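You operate a simulated robot arm through the tools that you are given. There is no shell and no other tool.

The job below is to be done with a simulated robot arm. You get a single attempt, and the scene is never put back.

JOB
Move the green sample to the viewer and match it.
Fine: it lies clamped in the damp meter; BOARD switch off, free the green clamp, VIEWER switch on; slide till SAME SHADE shows; the other cards and the dryer knob stay.

It is judged by the outcome, as a careful person would: the job done as asked, and still so three seconds after it is handed in. It fails if anything else is knocked over, pushed out of place, dropped, spilled or broken.

ROBOT AND FRAMES
A 6-joint arm with a two-finger parallel gripper, fixed in place. Base frame: the origin is on the floor under the middle of its stand, x ahead of it, y to its left, z up; the work surface is at about z = 840. Readings come in mm, rad, newtons and seconds.
With the tool pointing down near the work surface it reaches from about 260 to 680 mm from the base axis. Its first joint turns from -1.152 to 1.152 rad. Payload 2.9 kg.
Tool frame: the origin (TCP) lies between the finger pads and is the grasp point; the fingertips stand 30 mm ahead of it; z points along the fingers, y is the line along which they close. The gripper opens to 110 mm. The fingers are 20 mm wide and 10 mm thick; the gripper's body (48 by 112 mm) begins 55 mm behind the TCP.
Orientation is told as [roll, pitch, yaw] about the base's x, y, z axes, in that order, counted from this pose: with the fingers straight down and closing along the base's y, the tool's x points along the base's -x, its y along +y and its z along -z.

CONTROLS
- The arm moves only by the tool jog_arm. Its arguments are lists of equal length, an entry for each row: "slide": the shift along the tool's x, y, z in mm, a list of three; "angular": the turn, a rotation vector about the tool's x, y, z in rad, a list of three; "grip": the closure, from 0 (fully open) to 1 (shut). In form: {"slide": [[tx, ty, tz], ...], "angular": [[rx, ry, rz], ...], "grip": [grip, ...]}. A call has 1 to 20 rows; each row is the pose to reach, as a shift and turn from the pose commanded when the call began, along the tool's axes at that moment. A row lasts 0.2 s, in which the tool goes at most 50 mm and 0.15 rad; a call with a longer step from one row to the next is refused whole, and so is a gripper value outside its range. A pose out of reach is approached as far as the arm can. The call stops where the force on the tool passes 40 N (or 10 N more than at its start, if that is more) or the arm is blocked; 0.2 s more then pass. Each finger travels about 108 mm/s and halts on what it meets, pressing with about 37 N; the grip force reading is that of the motor and also rises with nothing between the fingers. The clock runs only during rows and for 0.2 s after the last one: add rows that repeat a pose to give the fingers time. It gives the time, the measured TCP pose, the force on the tool (base axes), the opening and the grip force at its end, in the units of the frame above (readings bear some noise), with the torque about the TCP (base axes, N m) and any sound that the robot's microphone picked up, and new pictures: "views" is both (left out), scene, wrist or none.
- Cameras (640 x 400 px; columns grow to the right, rows downward): "scene" is fixed at [81.8, 437.1, 1387.8]; the picture's right is [-0.72, -0.69, 0.00], its down [-0.37, 0.39, -0.84] and it looks along [0.59, -0.61, -0.54] (base axes); focal length 250 px, centre (320, 200). "wrist" rides on the gripper at [72, 17, -103] in the tool frame; the picture's right is [-0.23, 0.97, 0.00], its down [-0.76, -0.18, -0.62] and it looks along [-0.61, -0.14, 0.78] (tool axes); focal length 222 px, centre (320, 200). There is no depth. A picture from a camera that has moved, and an enlarged one, comes with that camera's place and axes in the base frame and with its lens.
- enlarge(camera, box): a new picture of the part [left, top, right, bottom] of that camera's present view, enlarged. No time passes.
- finish_job(): hands the job in; it is judged then, once.

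Places have to be worked out from the pictures, the camera data and where the tool is seen. Open the gripper and draw the arm clear of the work before you hand the job in, unless the task says otherwise.

The tools are called after "Emit:" by a JSON object that holds its "name" and its "arguments". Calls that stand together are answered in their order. jog_arm: Moves the arm, as the interface text tells. Its arguments: {"type":"object","properties":{"slide":{"type":"array","items":{"type":"array","items":{"type":"number"}}},"angular":{"type":"array","items":{"type":"array","items":{"type":"number"}}},"grip":{"type":"array","items":{"type":"number"}},"views":{"type":"string","enum":["both","scene","wrist","none"]}},"required":["slide","angular","grip"]} The other tools are called the same way: enlarge (camera, box) takes an enlarged picture of a part of a camera's view; finish_job () hands the job in.

At the start:

```text
t: 0.0
position: [415.5, 191.0, 1221.9]
ee_rot: [0.0, -0.001, 0.001]
force: [0.7, 0.2, -0.2]
ft_torque: [-0.02, 0.02, 0.0]
finger_gap: 110.1
grasp_force: 0.1
```

scene: 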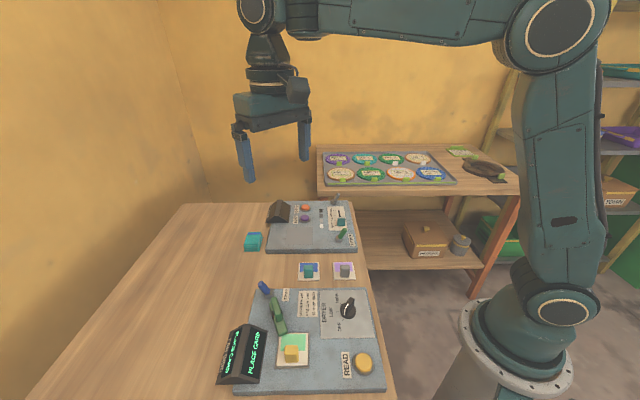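
wrist: 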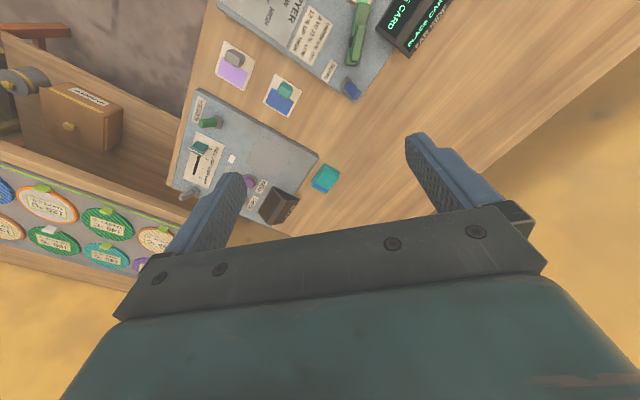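

I'll start by looking closely at both boards in the scene and wrist pictures before moving anything.

Emit:
{"name": "enlarge", "arguments": {"camera": "scene", "box": [210, 270, 400, 400]}}

Emit:
{"name": "enlarge", "arguments": {"camera": "scene", "box": [230, 185, 370, 285]}}

Emit:
{"name": "enlarge", "arguments": {"camera": "wrist", "box": [160, 0, 460, 240]}}

```text
3.08 times, centred on (305, 335) of scene
camera zoom: at [81.8, 437.1, 1387.8], right [-0.72, -0.69, 0.0], down [-0.37, 0.39, -0.84], along [0.59, -0.61, -0.54], focal length 769 px, centre (366, -215)
```

zoom: 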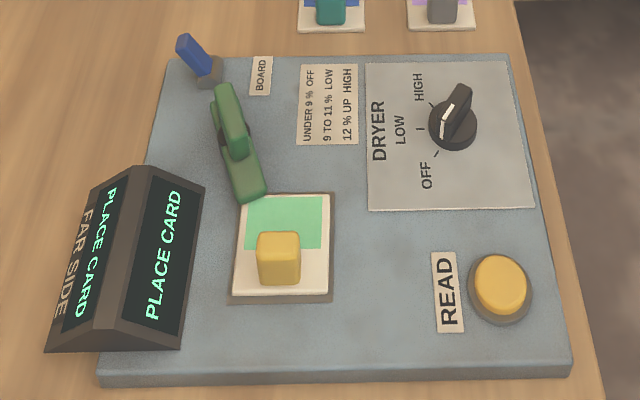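

```text
4.00 times, centred on (300, 235) of scene
camera zoom: at [81.8, 437.1, 1387.8], right [-0.72, -0.69, 0.0], down [-0.37, 0.39, -0.84], along [0.59, -0.61, -0.54], focal length 1000 px, centre (400, 60)
```

zoom: 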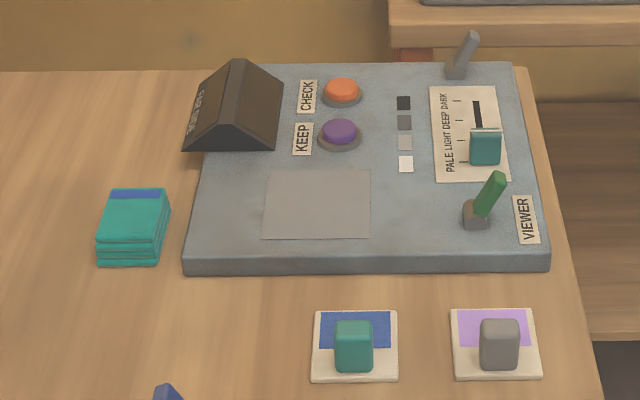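

```text
1.67 times, centred on (310, 120) of wrist
camera zoom: at [343.4, 208.2, 1325.8], right [0.23, 0.97, 0.0], down [0.76, -0.18, 0.62], along [0.61, -0.14, -0.78], focal length 370 px, centre (337, 333)
```

zoom: 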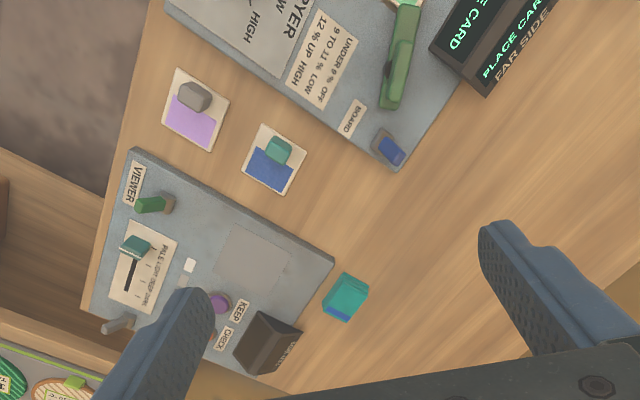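

The meter board (clamp, BOARD lever, green card with yellow knob) sits around (300, 240) turned about 45°, and the viewer around (500, 0). I'll move the wrist camera lower over the meter board for a closer look, staying well above everything.

Emit:
{"name": "jog_arm", "arguments": {"slide": [[20, 25, 15], [45, 50, 40], [65, 75, 70], [85, 99, 95], [85, 99, 95]], "angular": [[0, 0, 0], [0, 0, 0], [0, 0, 0], [0, 0, 0], [0, 0, 0]], "grip": [0, 0, 0, 0, 0], "views": "both"}}

```text
t: 1.2
position: [331.6, 291.4, 1126.7]
ee_rot: [0.0, -0.001, 0.0]
force: [-0.2, 0.3, -0.2]
ft_torque: [0.01, 0.0, -0.04]
finger_gap: 109.8
grasp_force: 0.2
camera wrist: at [258.4, 307.5, 1230.3], right [0.23, 0.97, 0.0], down [0.76, -0.18, 0.62], along [0.61, -0.14, -0.78], focal length 222 px, centre (320, 200)
```

scene: 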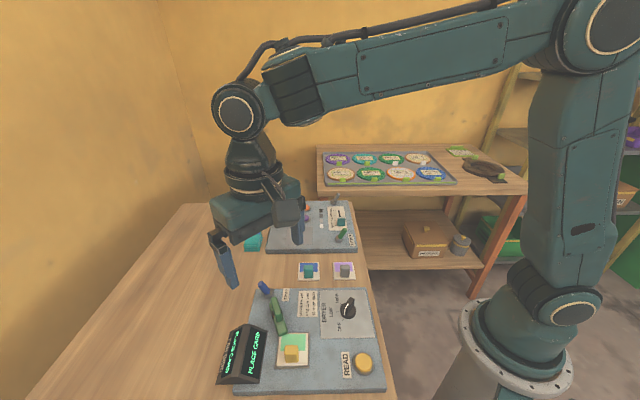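
wrist: 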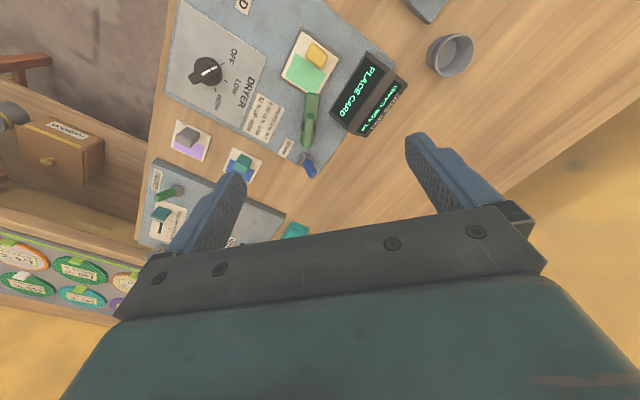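

The whole meter is now in the upper wrist view, plus a cup nearby. I'll enlarge that region.

Emit:
{"name": "enlarge", "arguments": {"camera": "wrist", "box": [260, 0, 420, 180]}}

Emit:
{"name": "enlarge", "arguments": {"camera": "wrist", "box": [150, 0, 480, 200]}}

```text
2.22 times, centred on (340, 90) of wrist
camera zoom: at [258.4, 307.5, 1230.3], right [0.23, 0.97, 0.0], down [0.76, -0.18, 0.62], along [0.61, -0.14, -0.78], focal length 494 px, centre (276, 444)
```

zoom: 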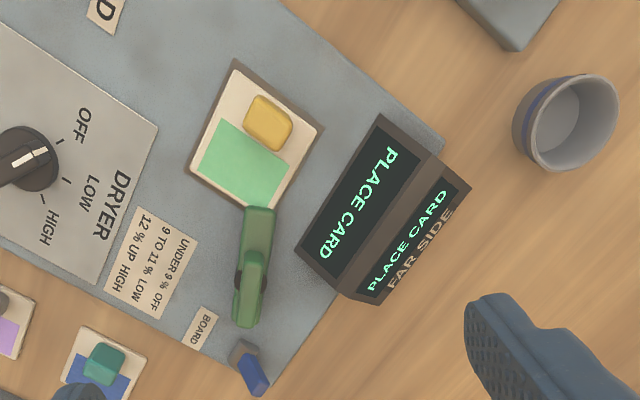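

```text
1.94 times, centred on (315, 100) of wrist
camera zoom: at [258.4, 307.5, 1230.3], right [0.23, 0.97, 0.0], down [0.76, -0.18, 0.62], along [0.61, -0.14, -0.78], focal length 431 px, centre (330, 394)
```

zoom: 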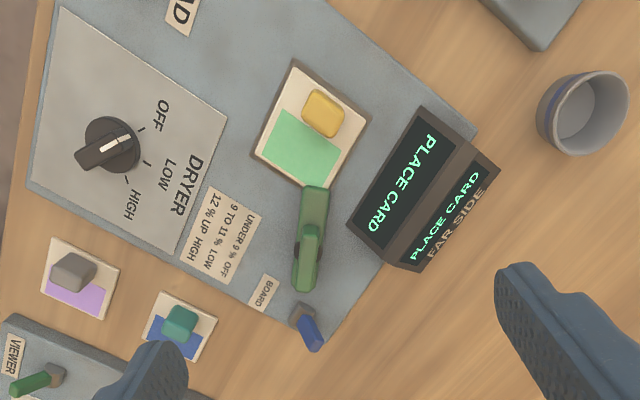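

The clamp is a green toggle bar lying over the card's edge and the blue BOARD lever leans away from its label. I'll lower the camera between the parts (fingertips still about 100 mm above the board) for a clear close-up of clamp and lever.

Emit:
{"name": "jog_arm", "arguments": {"slide": [[0, -5, 35], [1, -10, 75], [1, -15, 115], [1, -16, 135], [1, -16, 135]], "angular": [[0, 0, 0], [0, 0, 0], [0, 0, 0], [0, 0, 0], [0, 0, 0]], "grip": [0, 0, 0, 0, 0], "views": "both"}}

```text
t: 2.4
position: [329.1, 274.7, 992.4]
ee_rot: [-0.001, -0.001, 0.0]
force: [-0.6, -0.5, -0.1]
ft_torque: [-0.01, 0.0, -0.01]
finger_gap: 109.8
grasp_force: 0.0
camera wrist: at [257.5, 290.7, 1095.9], right [0.23, 0.97, 0.0], down [0.76, -0.18, 0.62], along [0.61, -0.14, -0.78], focal length 222 px, centre (320, 200)
```

scene: 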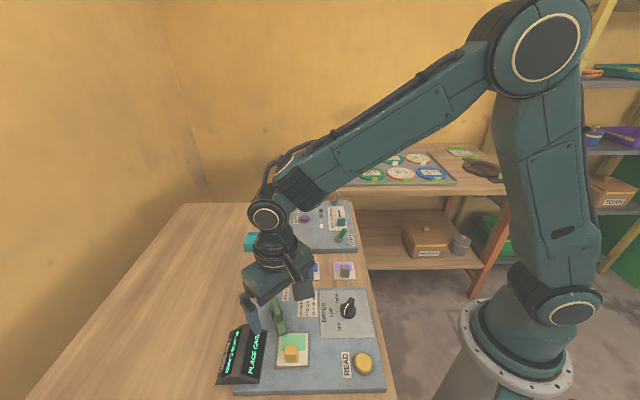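
wrist: 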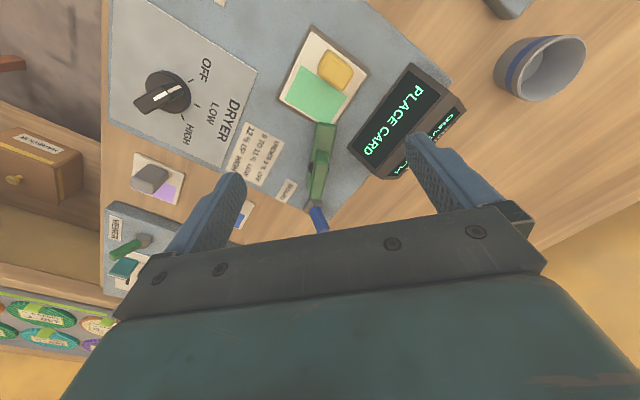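

Emit:
{"name": "enlarge", "arguments": {"camera": "wrist", "box": [250, 0, 410, 240]}}

Emit:
{"name": "enlarge", "arguments": {"camera": "wrist", "box": [280, 110, 360, 240]}}

Emit:
{"name": "enlarge", "arguments": {"camera": "scene", "box": [250, 280, 320, 370]}}

```text
1.67 times, centred on (330, 120) of wrist
camera zoom: at [257.5, 290.7, 1095.9], right [0.23, 0.97, 0.0], down [0.76, -0.18, 0.62], along [0.61, -0.14, -0.78], focal length 370 px, centre (303, 333)
```

zoom: 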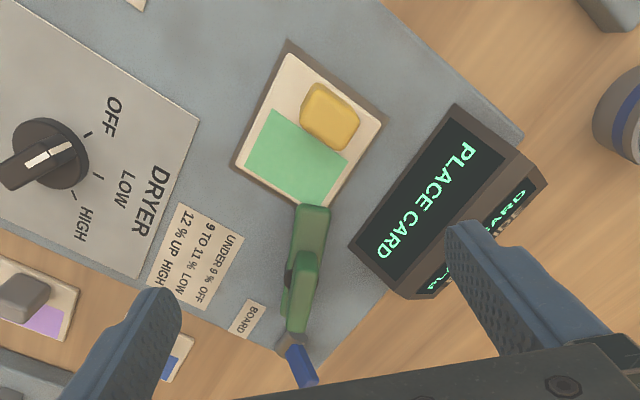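

```text
3.08 times, centred on (320, 175) of wrist
camera zoom: at [257.5, 290.7, 1095.9], right [0.23, 0.97, 0.0], down [0.76, -0.18, 0.62], along [0.61, -0.14, -0.78], focal length 684 px, centre (320, 277)
```

zoom: 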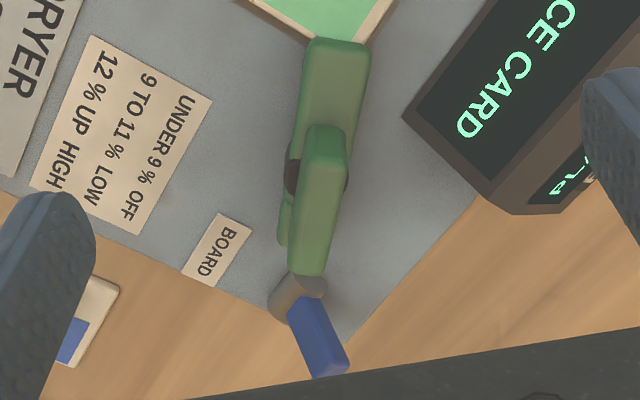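

```text
4.44 times, centred on (285, 325) of scene
camera zoom: at [81.8, 437.1, 1387.8], right [-0.72, -0.69, 0.0], down [-0.37, 0.39, -0.84], along [0.59, -0.61, -0.54], focal length 1111 px, centre (476, -356)
```

zoom: 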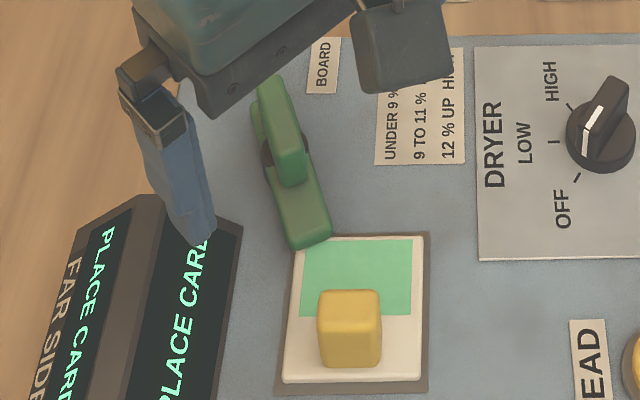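

The clamp is a bar over the card edge with a shorter handle on top and a dark pivot piece in the middle. To see whether it lifts or swings, I'll get a side view: back off toward the base and yaw the wrist about 1 rad, staying at z≈1000.

Emit:
{"name": "jog_arm", "arguments": {"slide": [[9, -12, -5], [18, -24, -10], [27, -36, -15], [36, -48, -15], [45, -60, -15], [55, -73, -15], [64, -85, -15], [64, -85, -15]], "angular": [[0, 0, -0.14], [0, 0, -0.28], [0, 0, -0.42], [0, 0, -0.56], [0, 0, -0.7], [0, 0, -0.84], [0, 0, -0.98], [0, 0, -0.98]], "grip": [0, 0, 0, 0, 0, 0, 0, 0], "views": "both"}}

```text
t: 4.2
position: [266.5, 190.6, 1006.8]
ee_rot: [0.0, 0.0, 0.98]
force: [-0.1, 0.4, 0.3]
ft_torque: [-0.03, 0.01, 0.01]
finger_gap: 109.8
grasp_force: 0.0
camera wrist: at [211.8, 138.3, 1110.8], right [-0.68, 0.73, 0.0], down [0.57, 0.53, 0.62], along [0.46, 0.43, -0.78], focal length 222 px, centre (320, 200)
```

scene: 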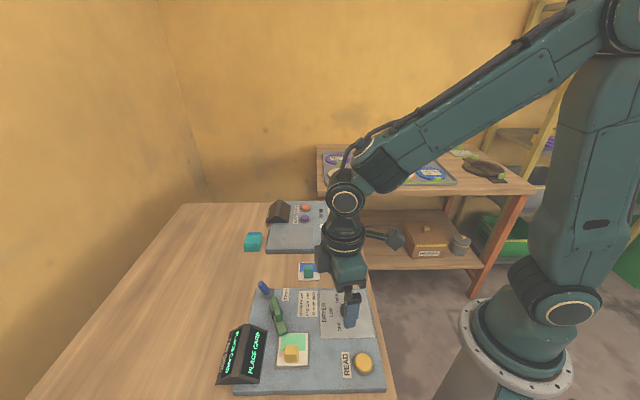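
wrist: 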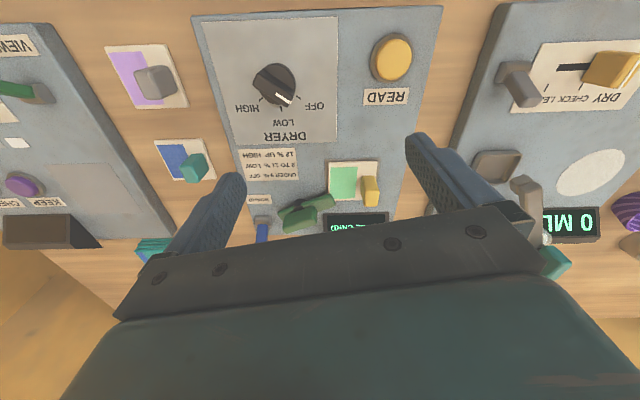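

There is a third board beyond (a doser with its own slider and clamp) which I must avoid. Let me enlarge the clamp area here.

Emit:
{"name": "enlarge", "arguments": {"camera": "wrist", "box": [230, 140, 400, 250]}}

Emit:
{"name": "enlarge", "arguments": {"camera": "wrist", "box": [420, 0, 640, 290]}}

Emit:
{"name": "enlarge", "arguments": {"camera": "wrist", "box": [0, 0, 240, 270]}}

```text
3.64 times, centred on (315, 195) of wrist
camera zoom: at [211.8, 138.3, 1110.8], right [-0.68, 0.73, 0.0], down [0.57, 0.53, 0.62], along [0.46, 0.43, -0.78], focal length 808 px, centre (338, 218)
```

zoom: 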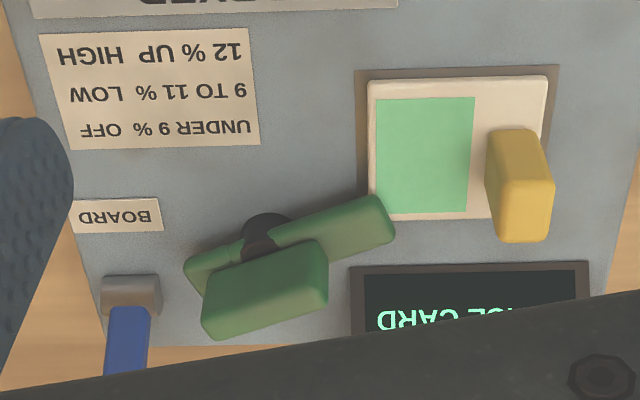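

```text
1.38 times, centred on (530, 145) of wrist
camera zoom: at [211.8, 138.3, 1110.8], right [-0.68, 0.73, 0.0], down [0.57, 0.53, 0.62], along [0.46, 0.43, -0.78], focal length 306 px, centre (30, 276)
```

zoom: 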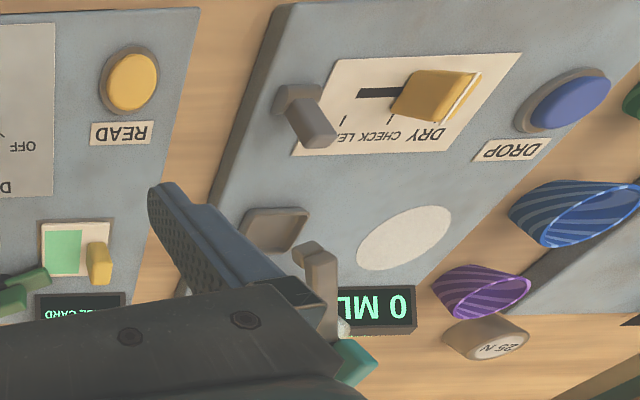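

```text
1.48 times, centred on (120, 135) of wrist
camera zoom: at [211.8, 138.3, 1110.8], right [-0.68, 0.73, 0.0], down [0.57, 0.53, 0.62], along [0.46, 0.43, -0.78], focal length 329 px, centre (616, 296)
```

zoom: 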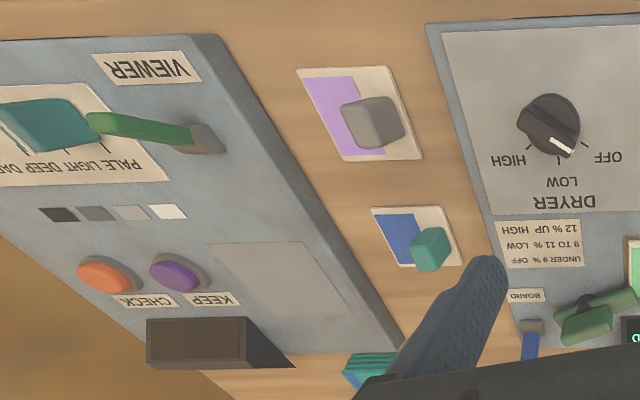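

The handle looks like an upright fin on a dark hub. I'll tilt the tool forward and drop a little to see it nearly from the side and learn which way it moves.

Emit:
{"name": "jog_arm", "arguments": {"slide": [[-9, -1, 10], [-18, -3, 22], [-26, -4, 35], [-34.6, -5, 48], [-34.6, -5, 48]], "angular": [[0, -0.12, 0], [0, -0.24, 0], [0, -0.36, 0], [0, -0.48, 0], [0, -0.48, 0]], "grip": [0, 0, 0, 0, 0], "views": "wrist"}}

```text
t: 5.4
position: [289.0, 216.6, 958.7]
ee_rot: [0.0, -0.481, 0.982]
force: [0.1, 1.5, -0.1]
ft_torque: [-0.01, 0.01, -0.01]
finger_gap: 110.1
grasp_force: 0.1
camera wrist: at [212.8, 131.6, 1017.5], right [-0.7, 0.71, 0.11], down [0.36, 0.22, 0.9], along [0.62, 0.67, -0.41], focal length 222 px, centre (320, 200)
```

wrist: 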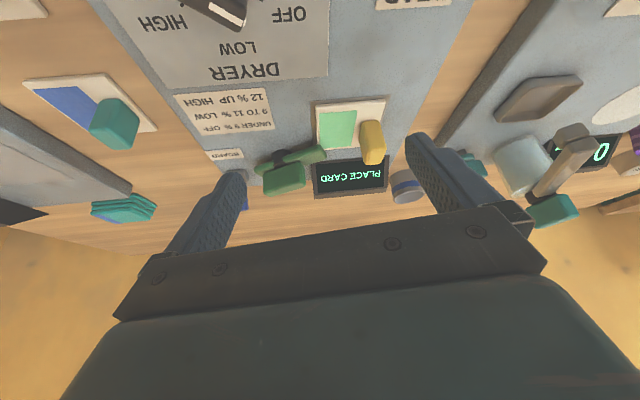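

Emit:
{"name": "enlarge", "arguments": {"camera": "wrist", "box": [230, 90, 400, 210]}}

Emit:
{"name": "enlarge", "arguments": {"camera": "wrist", "box": [245, 130, 335, 205]}}

```text
3.33 times, centred on (315, 150) of wrist
camera zoom: at [212.8, 131.6, 1017.5], right [-0.7, 0.71, 0.11], down [0.36, 0.22, 0.9], along [0.62, 0.67, -0.41], focal length 740 px, centre (337, 367)
```

zoom: 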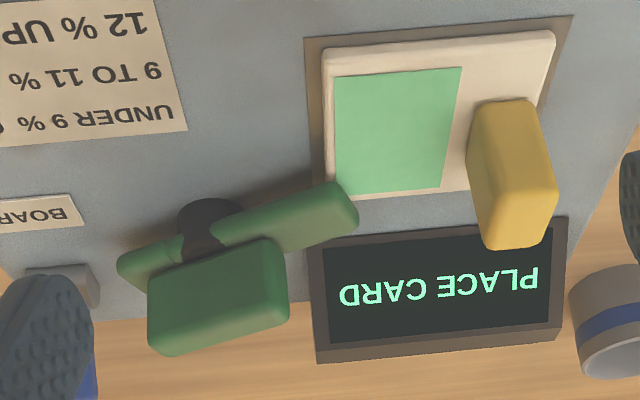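

```text
5.33 times, centred on (290, 168) of wrist
camera zoom: at [212.8, 131.6, 1017.5], right [-0.7, 0.71, 0.11], down [0.36, 0.22, 0.9], along [0.62, 0.67, -0.41], focal length 1185 px, centre (480, 373)
```

zoom: 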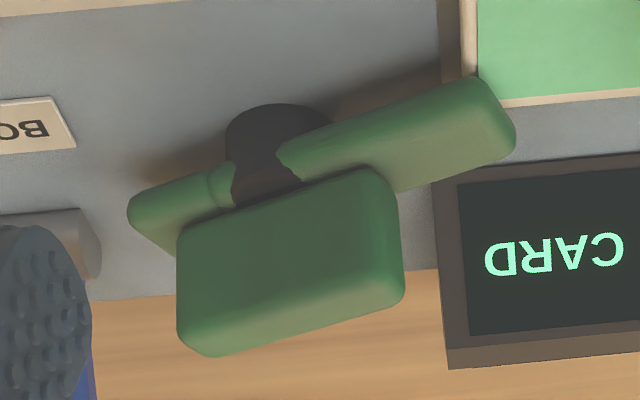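

Now it's clear: the clamp is a swing bar on a vertical post at about (382, 260), with an upright fin handle on top (z≈881–904, azimuth about −20°). The BOARD lever pivots near (437, 236) and leans outward, tip about (447, 251, 912). I'll straighten the tool and rise before approaching the lever.

Emit:
{"name": "jog_arm", "arguments": {"slide": [[-7, 0, -13], [-14, 0, -27], [-21, 0, -40], [-28, 0, -53], [-28, 0, -53]], "angular": [[0, 0.12, 0], [0, 0.24, 0], [0, 0.36, 0], [0, 0.481, 0], [0, 0.481, 0]], "grip": [0.2, 0.5, 0.8, 1, 1], "views": "none"}}

```text
t: 6.6
position: [290.0, 217.1, 1019.1]
ee_rot: [0.0, 0.001, 0.98]
force: [-0.2, -0.2, -0.2]
ft_torque: [-0.01, 0.01, 0.0]
finger_gap: 0.1
grasp_force: 37.2
```

Fingers are shut and the tool is upright. Next I move at z≈1000 to the outer side of the BOARD lever, above (469, 271), with yaw 0.785 so a flat finger face meets the lever.

Emit:
{"name": "jog_arm", "arguments": {"slide": [[-29, -24, 4], [-58, -47, 8], [-87, -71, 12], [-116, -95, 15], [-144.5, -118.6, 19], [-144.5, -118.6, 19]], "angular": [[0, 0, 0.04], [0, 0, 0.08], [0, 0, 0.12], [0, 0, 0.16], [0, 0, 0.195], [0, 0, 0.195]], "grip": [1, 1, 1, 1, 1, 1], "views": "both"}}

```text
t: 8.0
position: [470.4, 270.4, 1000.9]
ee_rot: [-0.002, 0.002, 0.787]
force: [0.8, -0.1, 0.2]
ft_torque: [-0.01, -0.02, -0.01]
finger_gap: 0.1
grasp_force: 36.8
camera wrist: at [406.5, 230.1, 1103.6], right [-0.53, 0.85, 0.0], down [0.67, 0.41, 0.62], along [0.53, 0.33, -0.78], focal length 222 px, centre (320, 200)
```

scene: 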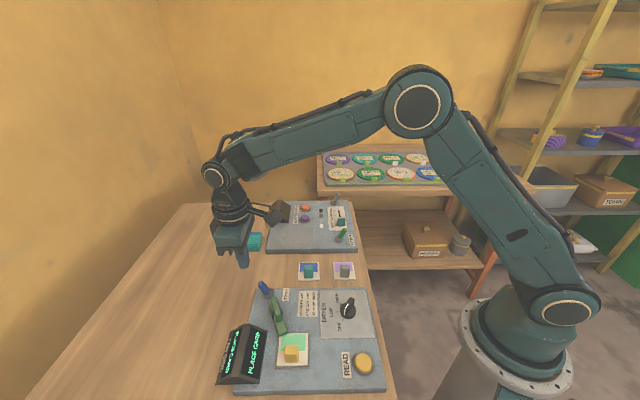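
wrist: 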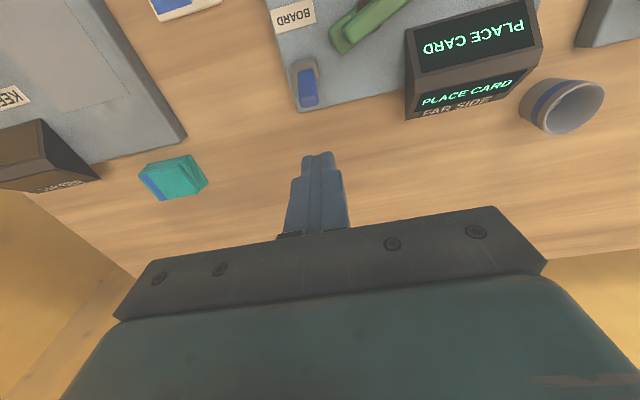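

The tool hangs on the outer side of the lever. I'll enlarge to place the lever precisely relative to the fingertips.

Emit:
{"name": "enlarge", "arguments": {"camera": "wrist", "box": [260, 40, 380, 220]}}

Emit:
{"name": "enlarge", "arguments": {"camera": "scene", "box": [220, 220, 320, 320]}}

```text
2.22 times, centred on (320, 130) of wrist
camera zoom: at [406.5, 230.1, 1103.6], right [-0.53, 0.85, 0.0], down [0.67, 0.41, 0.62], along [0.53, 0.33, -0.78], focal length 494 px, centre (320, 356)
```

zoom: 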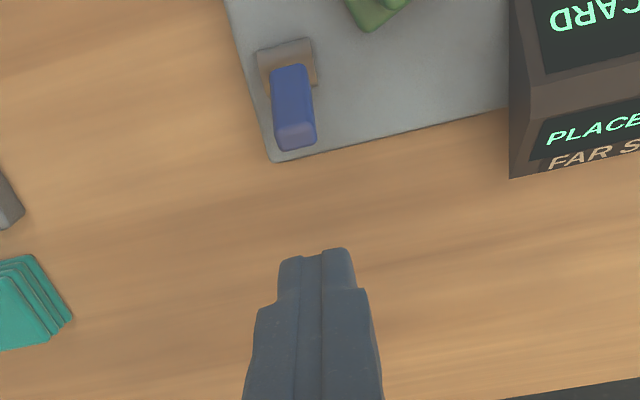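

```text
4.00 times, centred on (270, 270) of scene
camera zoom: at [81.8, 437.1, 1387.8], right [-0.72, -0.69, 0.0], down [-0.37, 0.39, -0.84], along [0.59, -0.61, -0.54], focal length 1000 px, centre (520, -80)
```

zoom: 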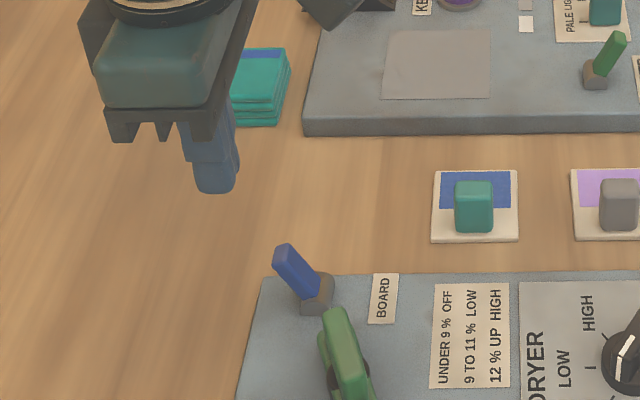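

Lever pivot ≈ (441, 235), tip ≈ (451, 250, 911); the fingers are lined up on its outer side with ~12 mm clearance. I'll descend to fingertip height ≈ 890 mm.

Emit:
{"name": "jog_arm", "arguments": {"slide": [[0, 1, 25], [0, 1, 50], [0, 1, 70], [0, 1, 81], [0, 1, 81]], "angular": [[0, 0, 0], [0, 0, 0], [0, 0, 0], [0, 0, 0], [0, 0, 0]], "grip": [1, 1, 1, 1, 1], "views": "both"}}

```text
t: 9.2
position: [468.8, 271.1, 918.9]
ee_rot: [0.0, 0.0, 0.785]
force: [0.1, 0.1, -0.8]
ft_torque: [-0.03, -0.01, -0.02]
finger_gap: 0.0
grasp_force: 37.1
camera wrist: at [405.2, 231.1, 1022.1], right [-0.53, 0.85, 0.0], down [0.66, 0.41, 0.62], along [0.53, 0.33, -0.78], focal length 222 px, centre (320, 200)
```

scene: 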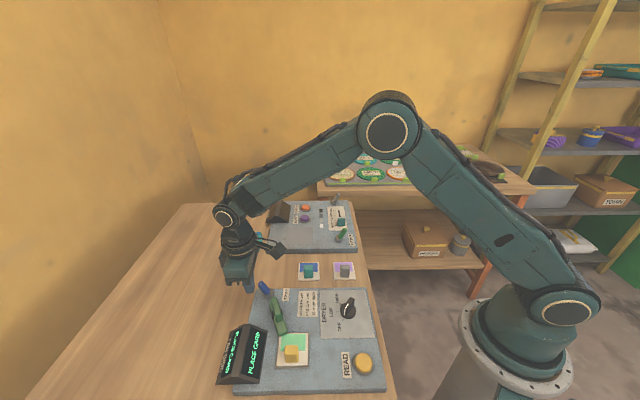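
wrist: 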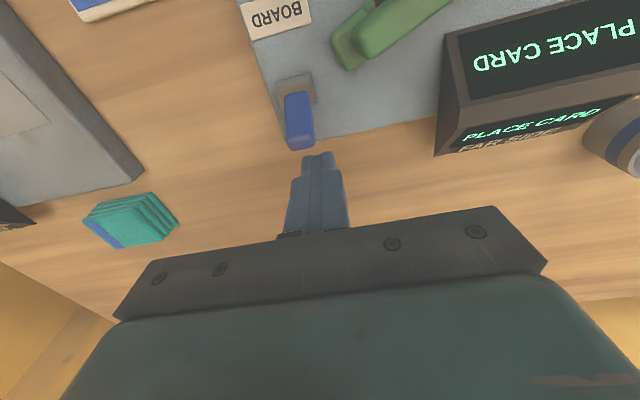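

The lever tip sits just in front of the fingers, about 4 mm to the side. I'll shift slightly to centre and push toward the label in small steps, about 40 mm.

Emit:
{"name": "jog_arm", "arguments": {"slide": [[4, -3, 0], [10, -4, 0], [15, -4, 0], [20, -4, 0], [25, -4, 0], [30, -4, 0], [35, -4, 0], [40, -4, 0]], "angular": [[0, 0, 0], [0, 0, 0], [0, 0, 0], [0, 0, 0], [0, 0, 0], [0, 0, 0], [0, 0, 0], [0, 0, 0]], "grip": [1, 1, 1, 1, 1, 1, 1, 1], "views": "both"}}

```text
t: 11.0
position: [444.4, 242.9, 920.4]
ee_rot: [0.0, -0.009, 0.787]
force: [10.5, 13.5, 2.7]
ft_torque: [0.33, -0.38, -0.09]
finger_gap: 0.0
grasp_force: 37.0
heard: click
camera wrist: at [380.9, 201.3, 1023.6], right [-0.53, 0.85, 0.0], down [0.66, 0.41, 0.63], along [0.53, 0.33, -0.78], focal length 222 px, centre (320, 200)
```

scene: 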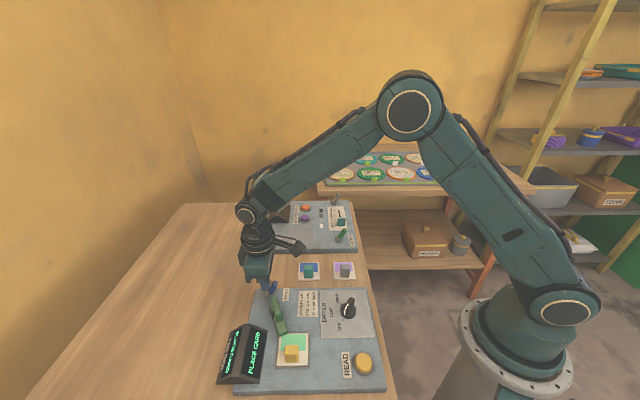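
wrist: 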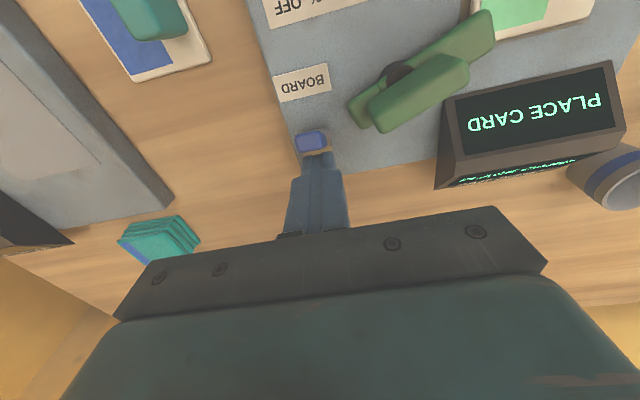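

A click was heard; the display still shows PLACE CARD and the lever resists with ~17 N. Let me see how the lever stands.

Emit:
{"name": "enlarge", "arguments": {"camera": "wrist", "box": [270, 60, 400, 200]}}

Emit:
{"name": "enlarge", "arguments": {"camera": "scene", "box": [210, 250, 340, 390]}}

```text
2.86 times, centred on (335, 130) of wrist
camera zoom: at [380.9, 201.3, 1023.6], right [-0.53, 0.85, 0.0], down [0.66, 0.41, 0.63], along [0.53, 0.33, -0.78], focal length 635 px, centre (277, 400)
```

zoom: 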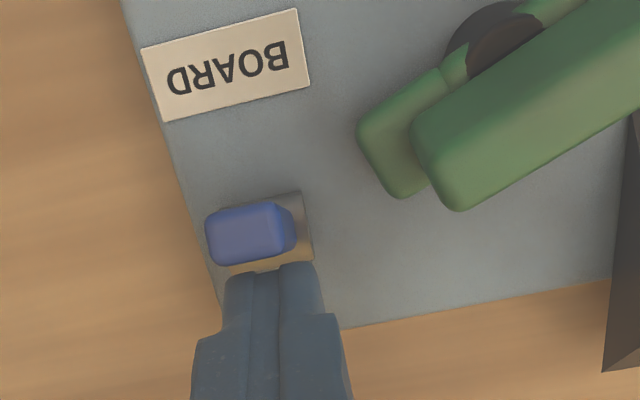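

```text
2.86 times, centred on (275, 320) of scene
camera zoom: at [82.0, 437.4, 1387.7], right [-0.72, -0.69, 0.0], down [-0.37, 0.39, -0.84], along [0.59, -0.61, -0.54], focal length 714 px, centre (449, -143)
```

zoom: 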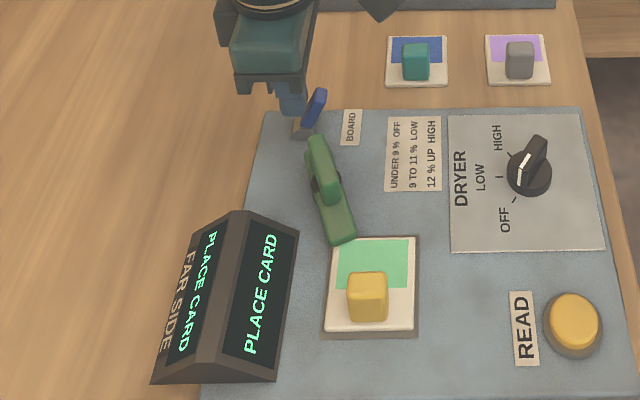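

The lever now leans toward the label. I'll back the fingers off and see whether it stays and whether the display goes dark.

Emit:
{"name": "jog_arm", "arguments": {"slide": [[-8, 0, 0], [-18, 0, -5], [-25, 0, -20], [-25, 0, -45], [-25, 0, -45]], "angular": [[0, 0, 0], [0, 0, 0], [0, 0, 0], [0, 0, 0], [0, 0, 0]], "grip": [1, 1, 1, 1, 1], "views": "both"}}

```text
t: 12.2
position: [459.9, 257.9, 964.3]
ee_rot: [0.0, 0.002, 0.784]
force: [-0.8, -1.1, 0.2]
ft_torque: [-0.03, -0.02, 0.0]
finger_gap: 0.0
grasp_force: 37.2
camera wrist: at [396.8, 217.5, 1067.3], right [-0.53, 0.85, 0.0], down [0.67, 0.41, 0.62], along [0.53, 0.33, -0.78], focal length 222 px, centre (320, 200)
```

scene: 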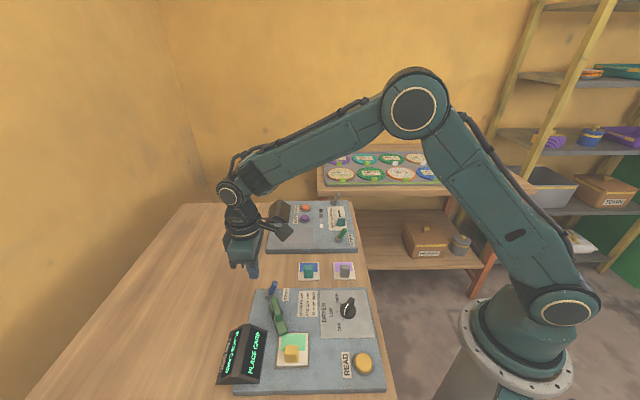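
wrist: 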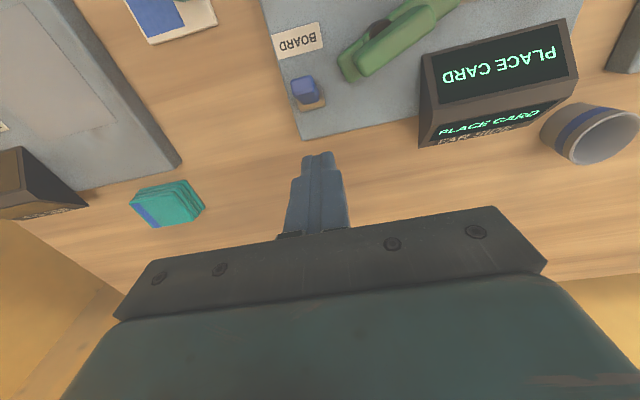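

The lever stays tipped toward its label. I'll enlarge both views to check its angle against the original, and the display.

Emit:
{"name": "enlarge", "arguments": {"camera": "scene", "box": [235, 265, 325, 345]}}

Emit:
{"name": "enlarge", "arguments": {"camera": "wrist", "box": [260, 0, 420, 150]}}

Emit:
{"name": "enlarge", "arguments": {"camera": "scene", "box": [250, 190, 370, 265]}}

```text
5.00 times, centred on (280, 305) of scene
camera zoom: at [81.8, 437.1, 1387.8], right [-0.72, -0.69, 0.0], down [-0.37, 0.39, -0.84], along [0.59, -0.61, -0.54], focal length 1250 px, centre (520, -325)
```

zoom: 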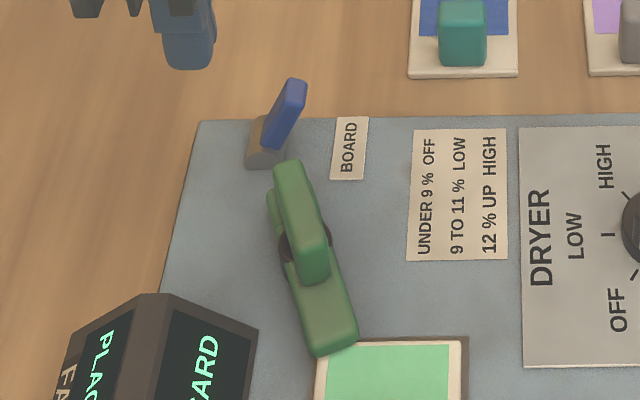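

```text
2.67 times, centred on (340, 75) of wrist
camera zoom: at [396.8, 217.5, 1067.3], right [-0.53, 0.85, 0.0], down [0.67, 0.41, 0.62], along [0.53, 0.33, -0.78], focal length 592 px, centre (267, 533)
```

zoom: 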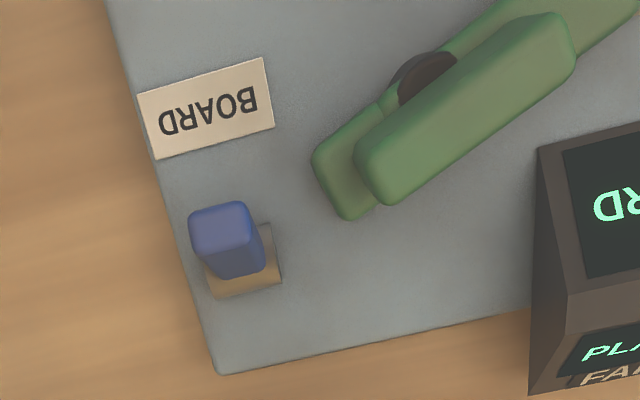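

```text
5.33 times, centred on (310, 228) of scene
camera zoom: at [81.8, 437.1, 1387.8], right [-0.72, -0.69, 0.0], down [-0.37, 0.39, -0.84], along [0.59, -0.61, -0.54], focal length 1333 px, centre (373, 53)
```

zoom: 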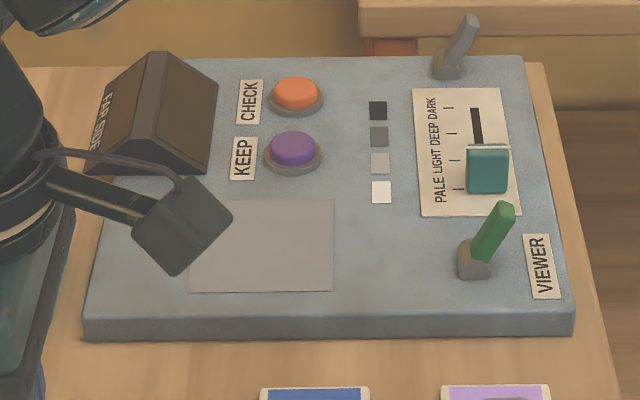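

The lever flipped fully (leaning the other way by about the same angle) and holds. Next is the clamp: fin centre ≈ (381.5, 260), azimuth ≈ −22°. I'll move above it at z≈985, yaw to −0.385 so the fingers close across the fin, and open to ~36 mm.

Emit:
{"name": "jog_arm", "arguments": {"slide": [[3, 3, -15], [10, 10, -20], [17, 18, -20], [25, 26, -20], [33, 34, -20], [41, 42, -20], [48, 50, -20], [53.8, 56.5, -20], [53.8, 56.5, -20], [53.8, 56.5, -20]], "angular": [[0, 0, 0.1], [0, 0, 0.24], [0, 0, 0.38], [0, 0, 0.52], [0, 0, 0.66], [0, 0, 0.8], [0, 0, 0.94], [0, 0, 1.08], [0, 0, 1.169], [0, 0, 1.169]], "grip": [1, 1, 1, 0.9, 0.8, 0.7, 0.67, 0.67, 0.67, 0.67], "views": "both"}}

```text
t: 14.4
position: [382.3, 259.7, 982.2]
ee_rot: [-0.001, 0.0, -0.386]
force: [-0.1, -0.2, 0.1]
ft_torque: [0.03, -0.01, 0.01]
finger_gap: 36.4
grasp_force: 0.1
camera wrist: at [321.1, 301.5, 1087.6], right [0.58, 0.82, 0.0], down [0.64, -0.45, 0.62], along [0.51, -0.36, -0.78], focal length 222 px, centre (320, 200)
```

scene: 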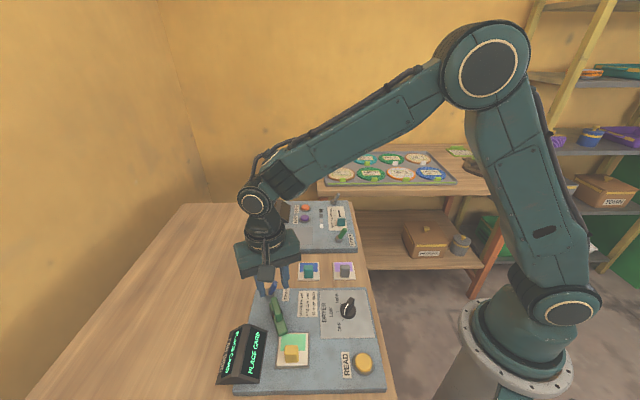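
wrist: 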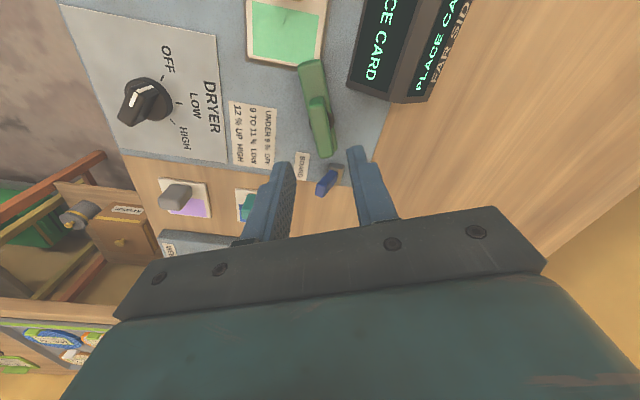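

I'll enlarge to confirm the fin lies between and parallel to the fingers before descending.

Emit:
{"name": "enlarge", "arguments": {"camera": "wrist", "box": [260, 40, 400, 230]}}

Emit:
{"name": "enlarge", "arguments": {"camera": "scene", "box": [230, 260, 330, 345]}}

```text
2.11 times, centred on (330, 135) of wrist
camera zoom: at [321.1, 301.5, 1087.6], right [0.58, 0.82, 0.0], down [0.64, -0.45, 0.62], along [0.51, -0.36, -0.78], focal length 468 px, centre (299, 337)
```

zoom: 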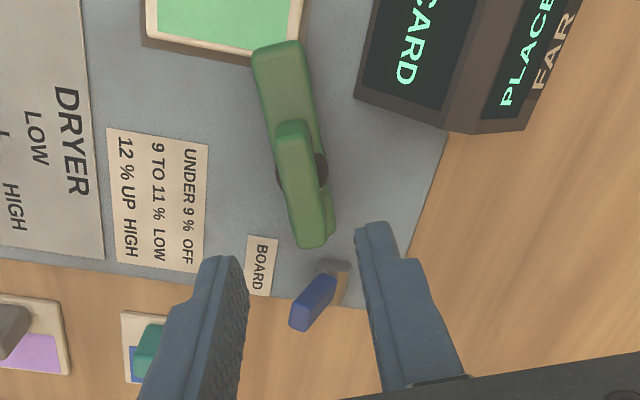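

```text
4.71 times, centred on (280, 302) of scene
camera zoom: at [81.8, 437.1, 1387.8], right [-0.72, -0.69, 0.0], down [-0.37, 0.39, -0.84], along [0.59, -0.61, -0.54], focal length 1176 px, centre (508, -282)
```

zoom: 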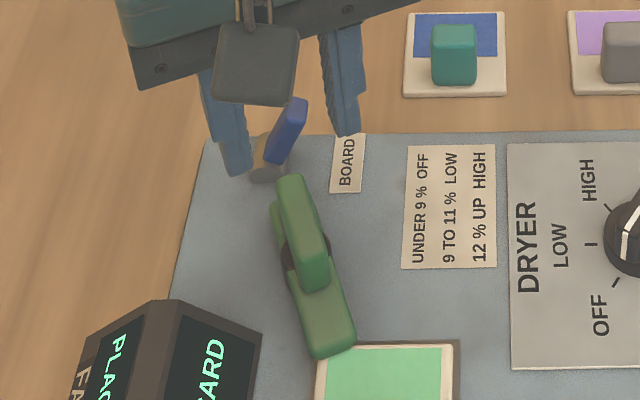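

The fin is centred and parallel. I'll descend so the fingertips come to about z = 886, just above the bar, still open at 36 mm.

Emit:
{"name": "jog_arm", "arguments": {"slide": [[0.5, 0, 25], [0.5, 0, 45], [0.5, 0, 58], [0.5, 0, 66], [0.5, 0, 66]], "angular": [[0, 0, 0.02], [0, 0, 0.02], [0, 0, 0.02], [0, 0, 0.02], [0, 0, 0.02]], "grip": [0.67, 0.67, 0.67, 0.67, 0.67], "views": "both"}}

```text
t: 15.6
position: [381.7, 260.7, 916.5]
ee_rot: [-0.003, -0.001, -0.405]
force: [0.0, 0.2, -0.1]
ft_torque: [0.01, 0.0, 0.01]
finger_gap: 36.0
grasp_force: 0.1
camera wrist: at [321.1, 302.9, 1021.1], right [0.59, 0.81, 0.0], down [0.63, -0.46, 0.62], along [0.5, -0.37, -0.78], focal length 222 px, centre (320, 200)
```

scene: 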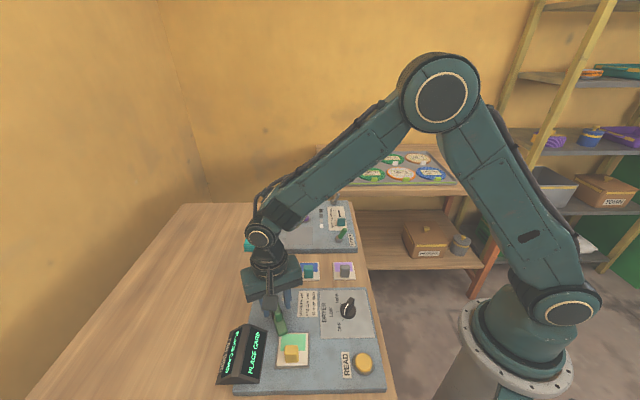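
wrist: 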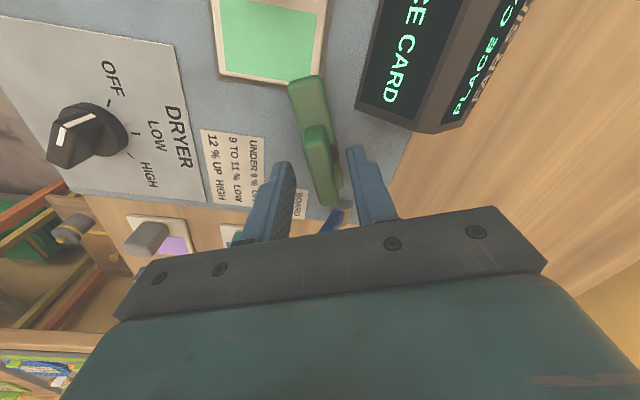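

The fin is between the fingertips. I'll close on it.

Emit:
{"name": "jog_arm", "arguments": {"slide": [[0, 0, 0], [0, 0, 0], [0, 0, 0]], "angular": [[0, 0, 0], [0, 0, 0], [0, 0, 0]], "grip": [0.8, 1, 1], "views": "both"}}

```text
t: 16.4
position: [382.3, 262.4, 917.4]
ee_rot: [0.002, 0.0, -0.401]
force: [6.6, 13.7, -6.8]
ft_torque: [0.06, -0.25, 0.06]
finger_gap: 13.6
grasp_force: 44.7
camera wrist: at [321.5, 303.9, 1021.4], right [0.59, 0.81, 0.0], down [0.63, -0.46, 0.62], along [0.5, -0.37, -0.78], focal length 222 px, centre (320, 200)
```

scene: 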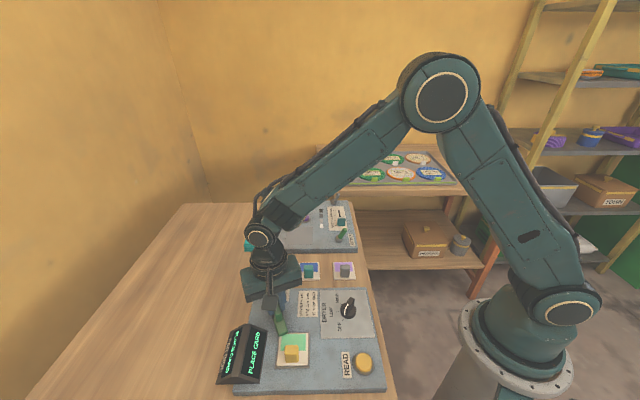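
wrist: 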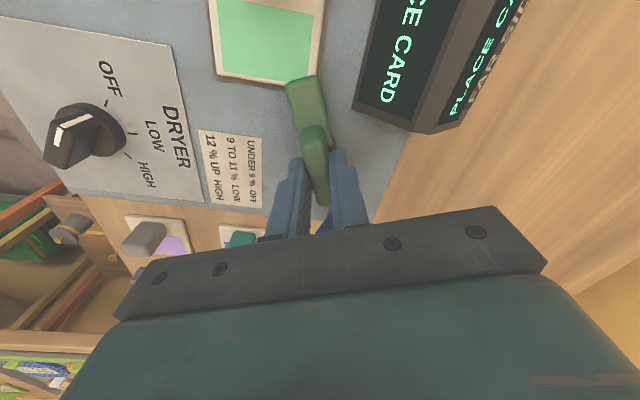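

The fin is gripped (13.6 mm) with a ~15 N side load, meaning the fin centre is ~3 mm farther along tool y. I'll shift the command to relieve it.

Emit:
{"name": "jog_arm", "arguments": {"slide": [[0, 2, 0], [0, 3, -0.5], [0, 3, -0.5]], "angular": [[0, 0, 0], [0, 0, 0], [0, 0, 0]], "grip": [1, 1, 1], "views": "none"}}

```text
t: 17.2
position: [383.0, 261.0, 917.7]
ee_rot: [-0.006, 0.002, -0.407]
force: [-2.8, -3.6, -7.1]
ft_torque: [0.25, -0.99, 0.57]
finger_gap: 13.6
grasp_force: 45.0
```

Side load is now small. I'll start turning the fin counter-clockwise (bar's card end swinging away from the display) in small steps and watch the torque.

Emit:
{"name": "jog_arm", "arguments": {"slide": [[0, 0, 0], [0, 0, 0], [0, 0, 0], [0, 0, 0]], "angular": [[0, 0, -0.07], [0, 0, -0.14], [0, 0, -0.21], [0, 0, -0.28]], "grip": [1, 1, 1, 1], "views": "both"}}

```text
t: 18.2
position: [381.4, 261.6, 918.0]
ee_rot: [-0.005, 0.005, -0.124]
force: [-8.0, -11.6, -9.3]
ft_torque: [-0.01, -0.73, -0.01]
finger_gap: 14.1
grasp_force: 45.3
camera wrist: at [312.4, 286.5, 1021.7], right [0.35, 0.94, 0.0], down [0.74, -0.27, 0.62], along [0.58, -0.22, -0.78], focal length 222 px, centre (320, 200)
```

scene: 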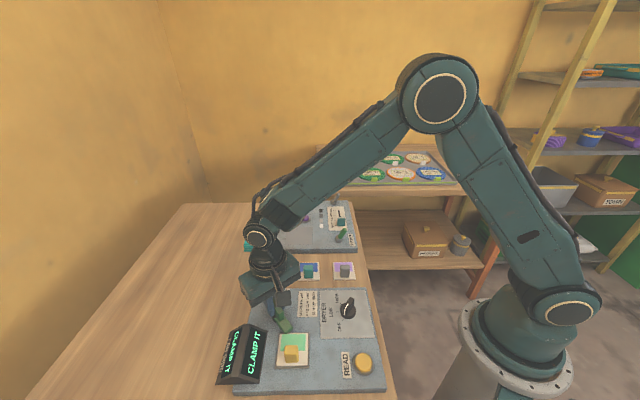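
wrist: 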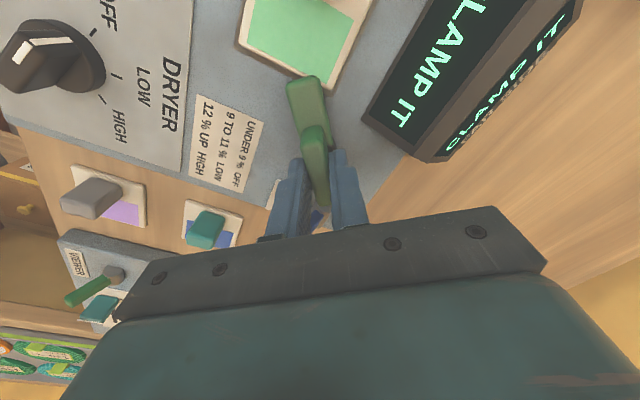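

The clamp is turning freely and the meter display changed to "CLAMP IT" – the clamp is off. I'll continue turning to about 90° in total so the bar is well clear of the card.

Emit:
{"name": "jog_arm", "arguments": {"slide": [[1, -1.5, 0.5], [1.3, -1.7, 0.5], [1.3, -1.7, 0.5], [1.3, -1.7, 0.5], [1.3, -1.7, 0.5], [1.3, -1.7, 0.5], [1.3, -1.7, 0.5], [1.3, -1.7, 0.5], [1.3, -1.7, 0.5], [1.3, -1.7, 0.5]], "angular": [[0, 0, -0.1], [0, 0, -0.22], [0, 0, -0.34], [0, 0, -0.46], [0, 0, -0.58], [0, 0, -0.7], [0, 0, -0.82], [0, 0, -0.94], [0, 0, -1.06], [0, 0, -1.16]], "grip": [1, 1, 1, 1, 1, 1, 1, 1, 1, 1], "views": "both"}}

```text
t: 20.4
position: [380.9, 261.6, 916.5]
ee_rot: [-0.001, 0.0, 1.038]
force: [6.6, 2.7, -19.5]
ft_torque: [1.11, -0.71, -0.01]
finger_gap: 13.9
grasp_force: 45.0
camera wrist: at [330.2, 206.7, 1021.6], right [-0.72, 0.69, 0.0], down [0.54, 0.57, 0.62], along [0.43, 0.45, -0.78], focal length 222 px, centre (320, 200)
```

scene: 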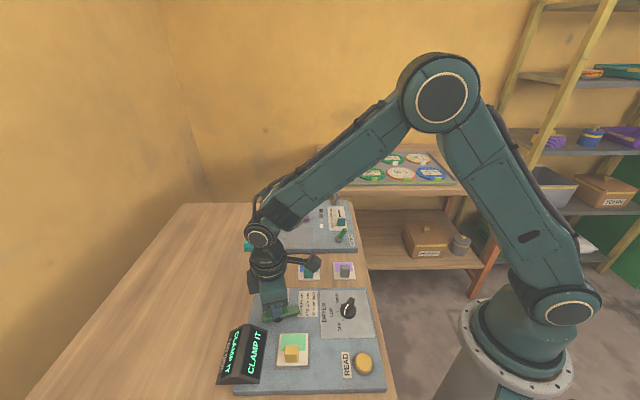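
wrist: 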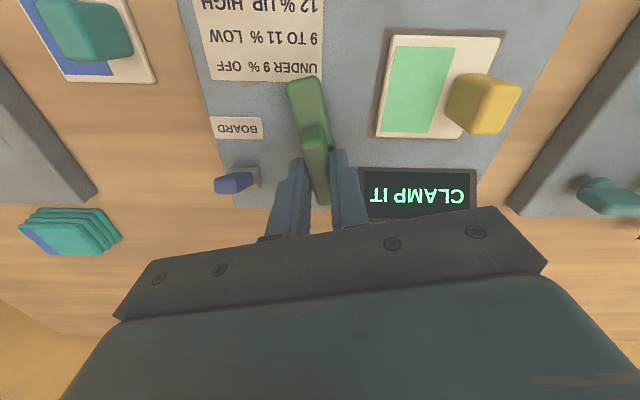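

The bar is now swung ~83° off the card and lies clear. I'll open the fingers slightly and rise straight up.

Emit:
{"name": "jog_arm", "arguments": {"slide": [[0, 0, 0], [0, 0, 0], [0, 0, -15], [0, 0, -40], [0, 0, -70], [0, 0, -85], [0, 0, -85]], "angular": [[0, 0, 0], [0, 0, 0], [0, 0, 0], [0, 0, 0], [0, 0, 0], [0, 0, 0], [0, 0, 0]], "grip": [0.75, 0.75, 0.75, 0.75, 0.6, 0.5, 0.5], "views": "both"}}

```text
t: 22.0
position: [381.8, 262.2, 1003.6]
ee_rot: [0.0, 0.003, 1.037]
force: [-0.5, -0.6, -0.1]
ft_torque: [0.02, 0.02, -0.01]
finger_gap: 54.9
grasp_force: 0.1
camera wrist: at [330.0, 206.7, 1107.2], right [-0.72, 0.69, 0.0], down [0.54, 0.57, 0.62], along [0.43, 0.45, -0.78], focal length 222 px, centre (320, 200)
```

scene: 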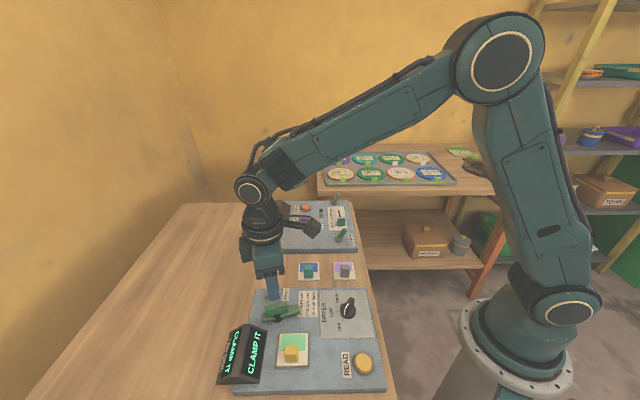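
wrist: 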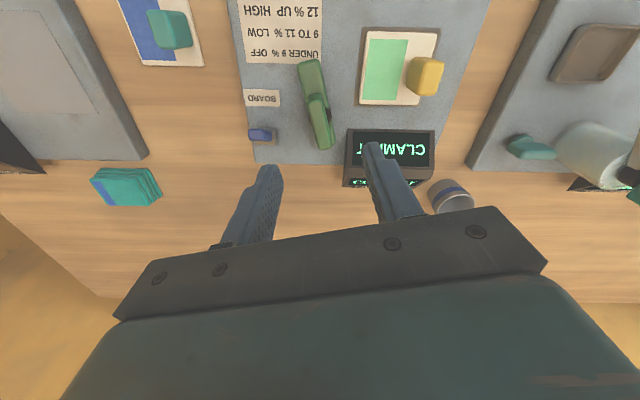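

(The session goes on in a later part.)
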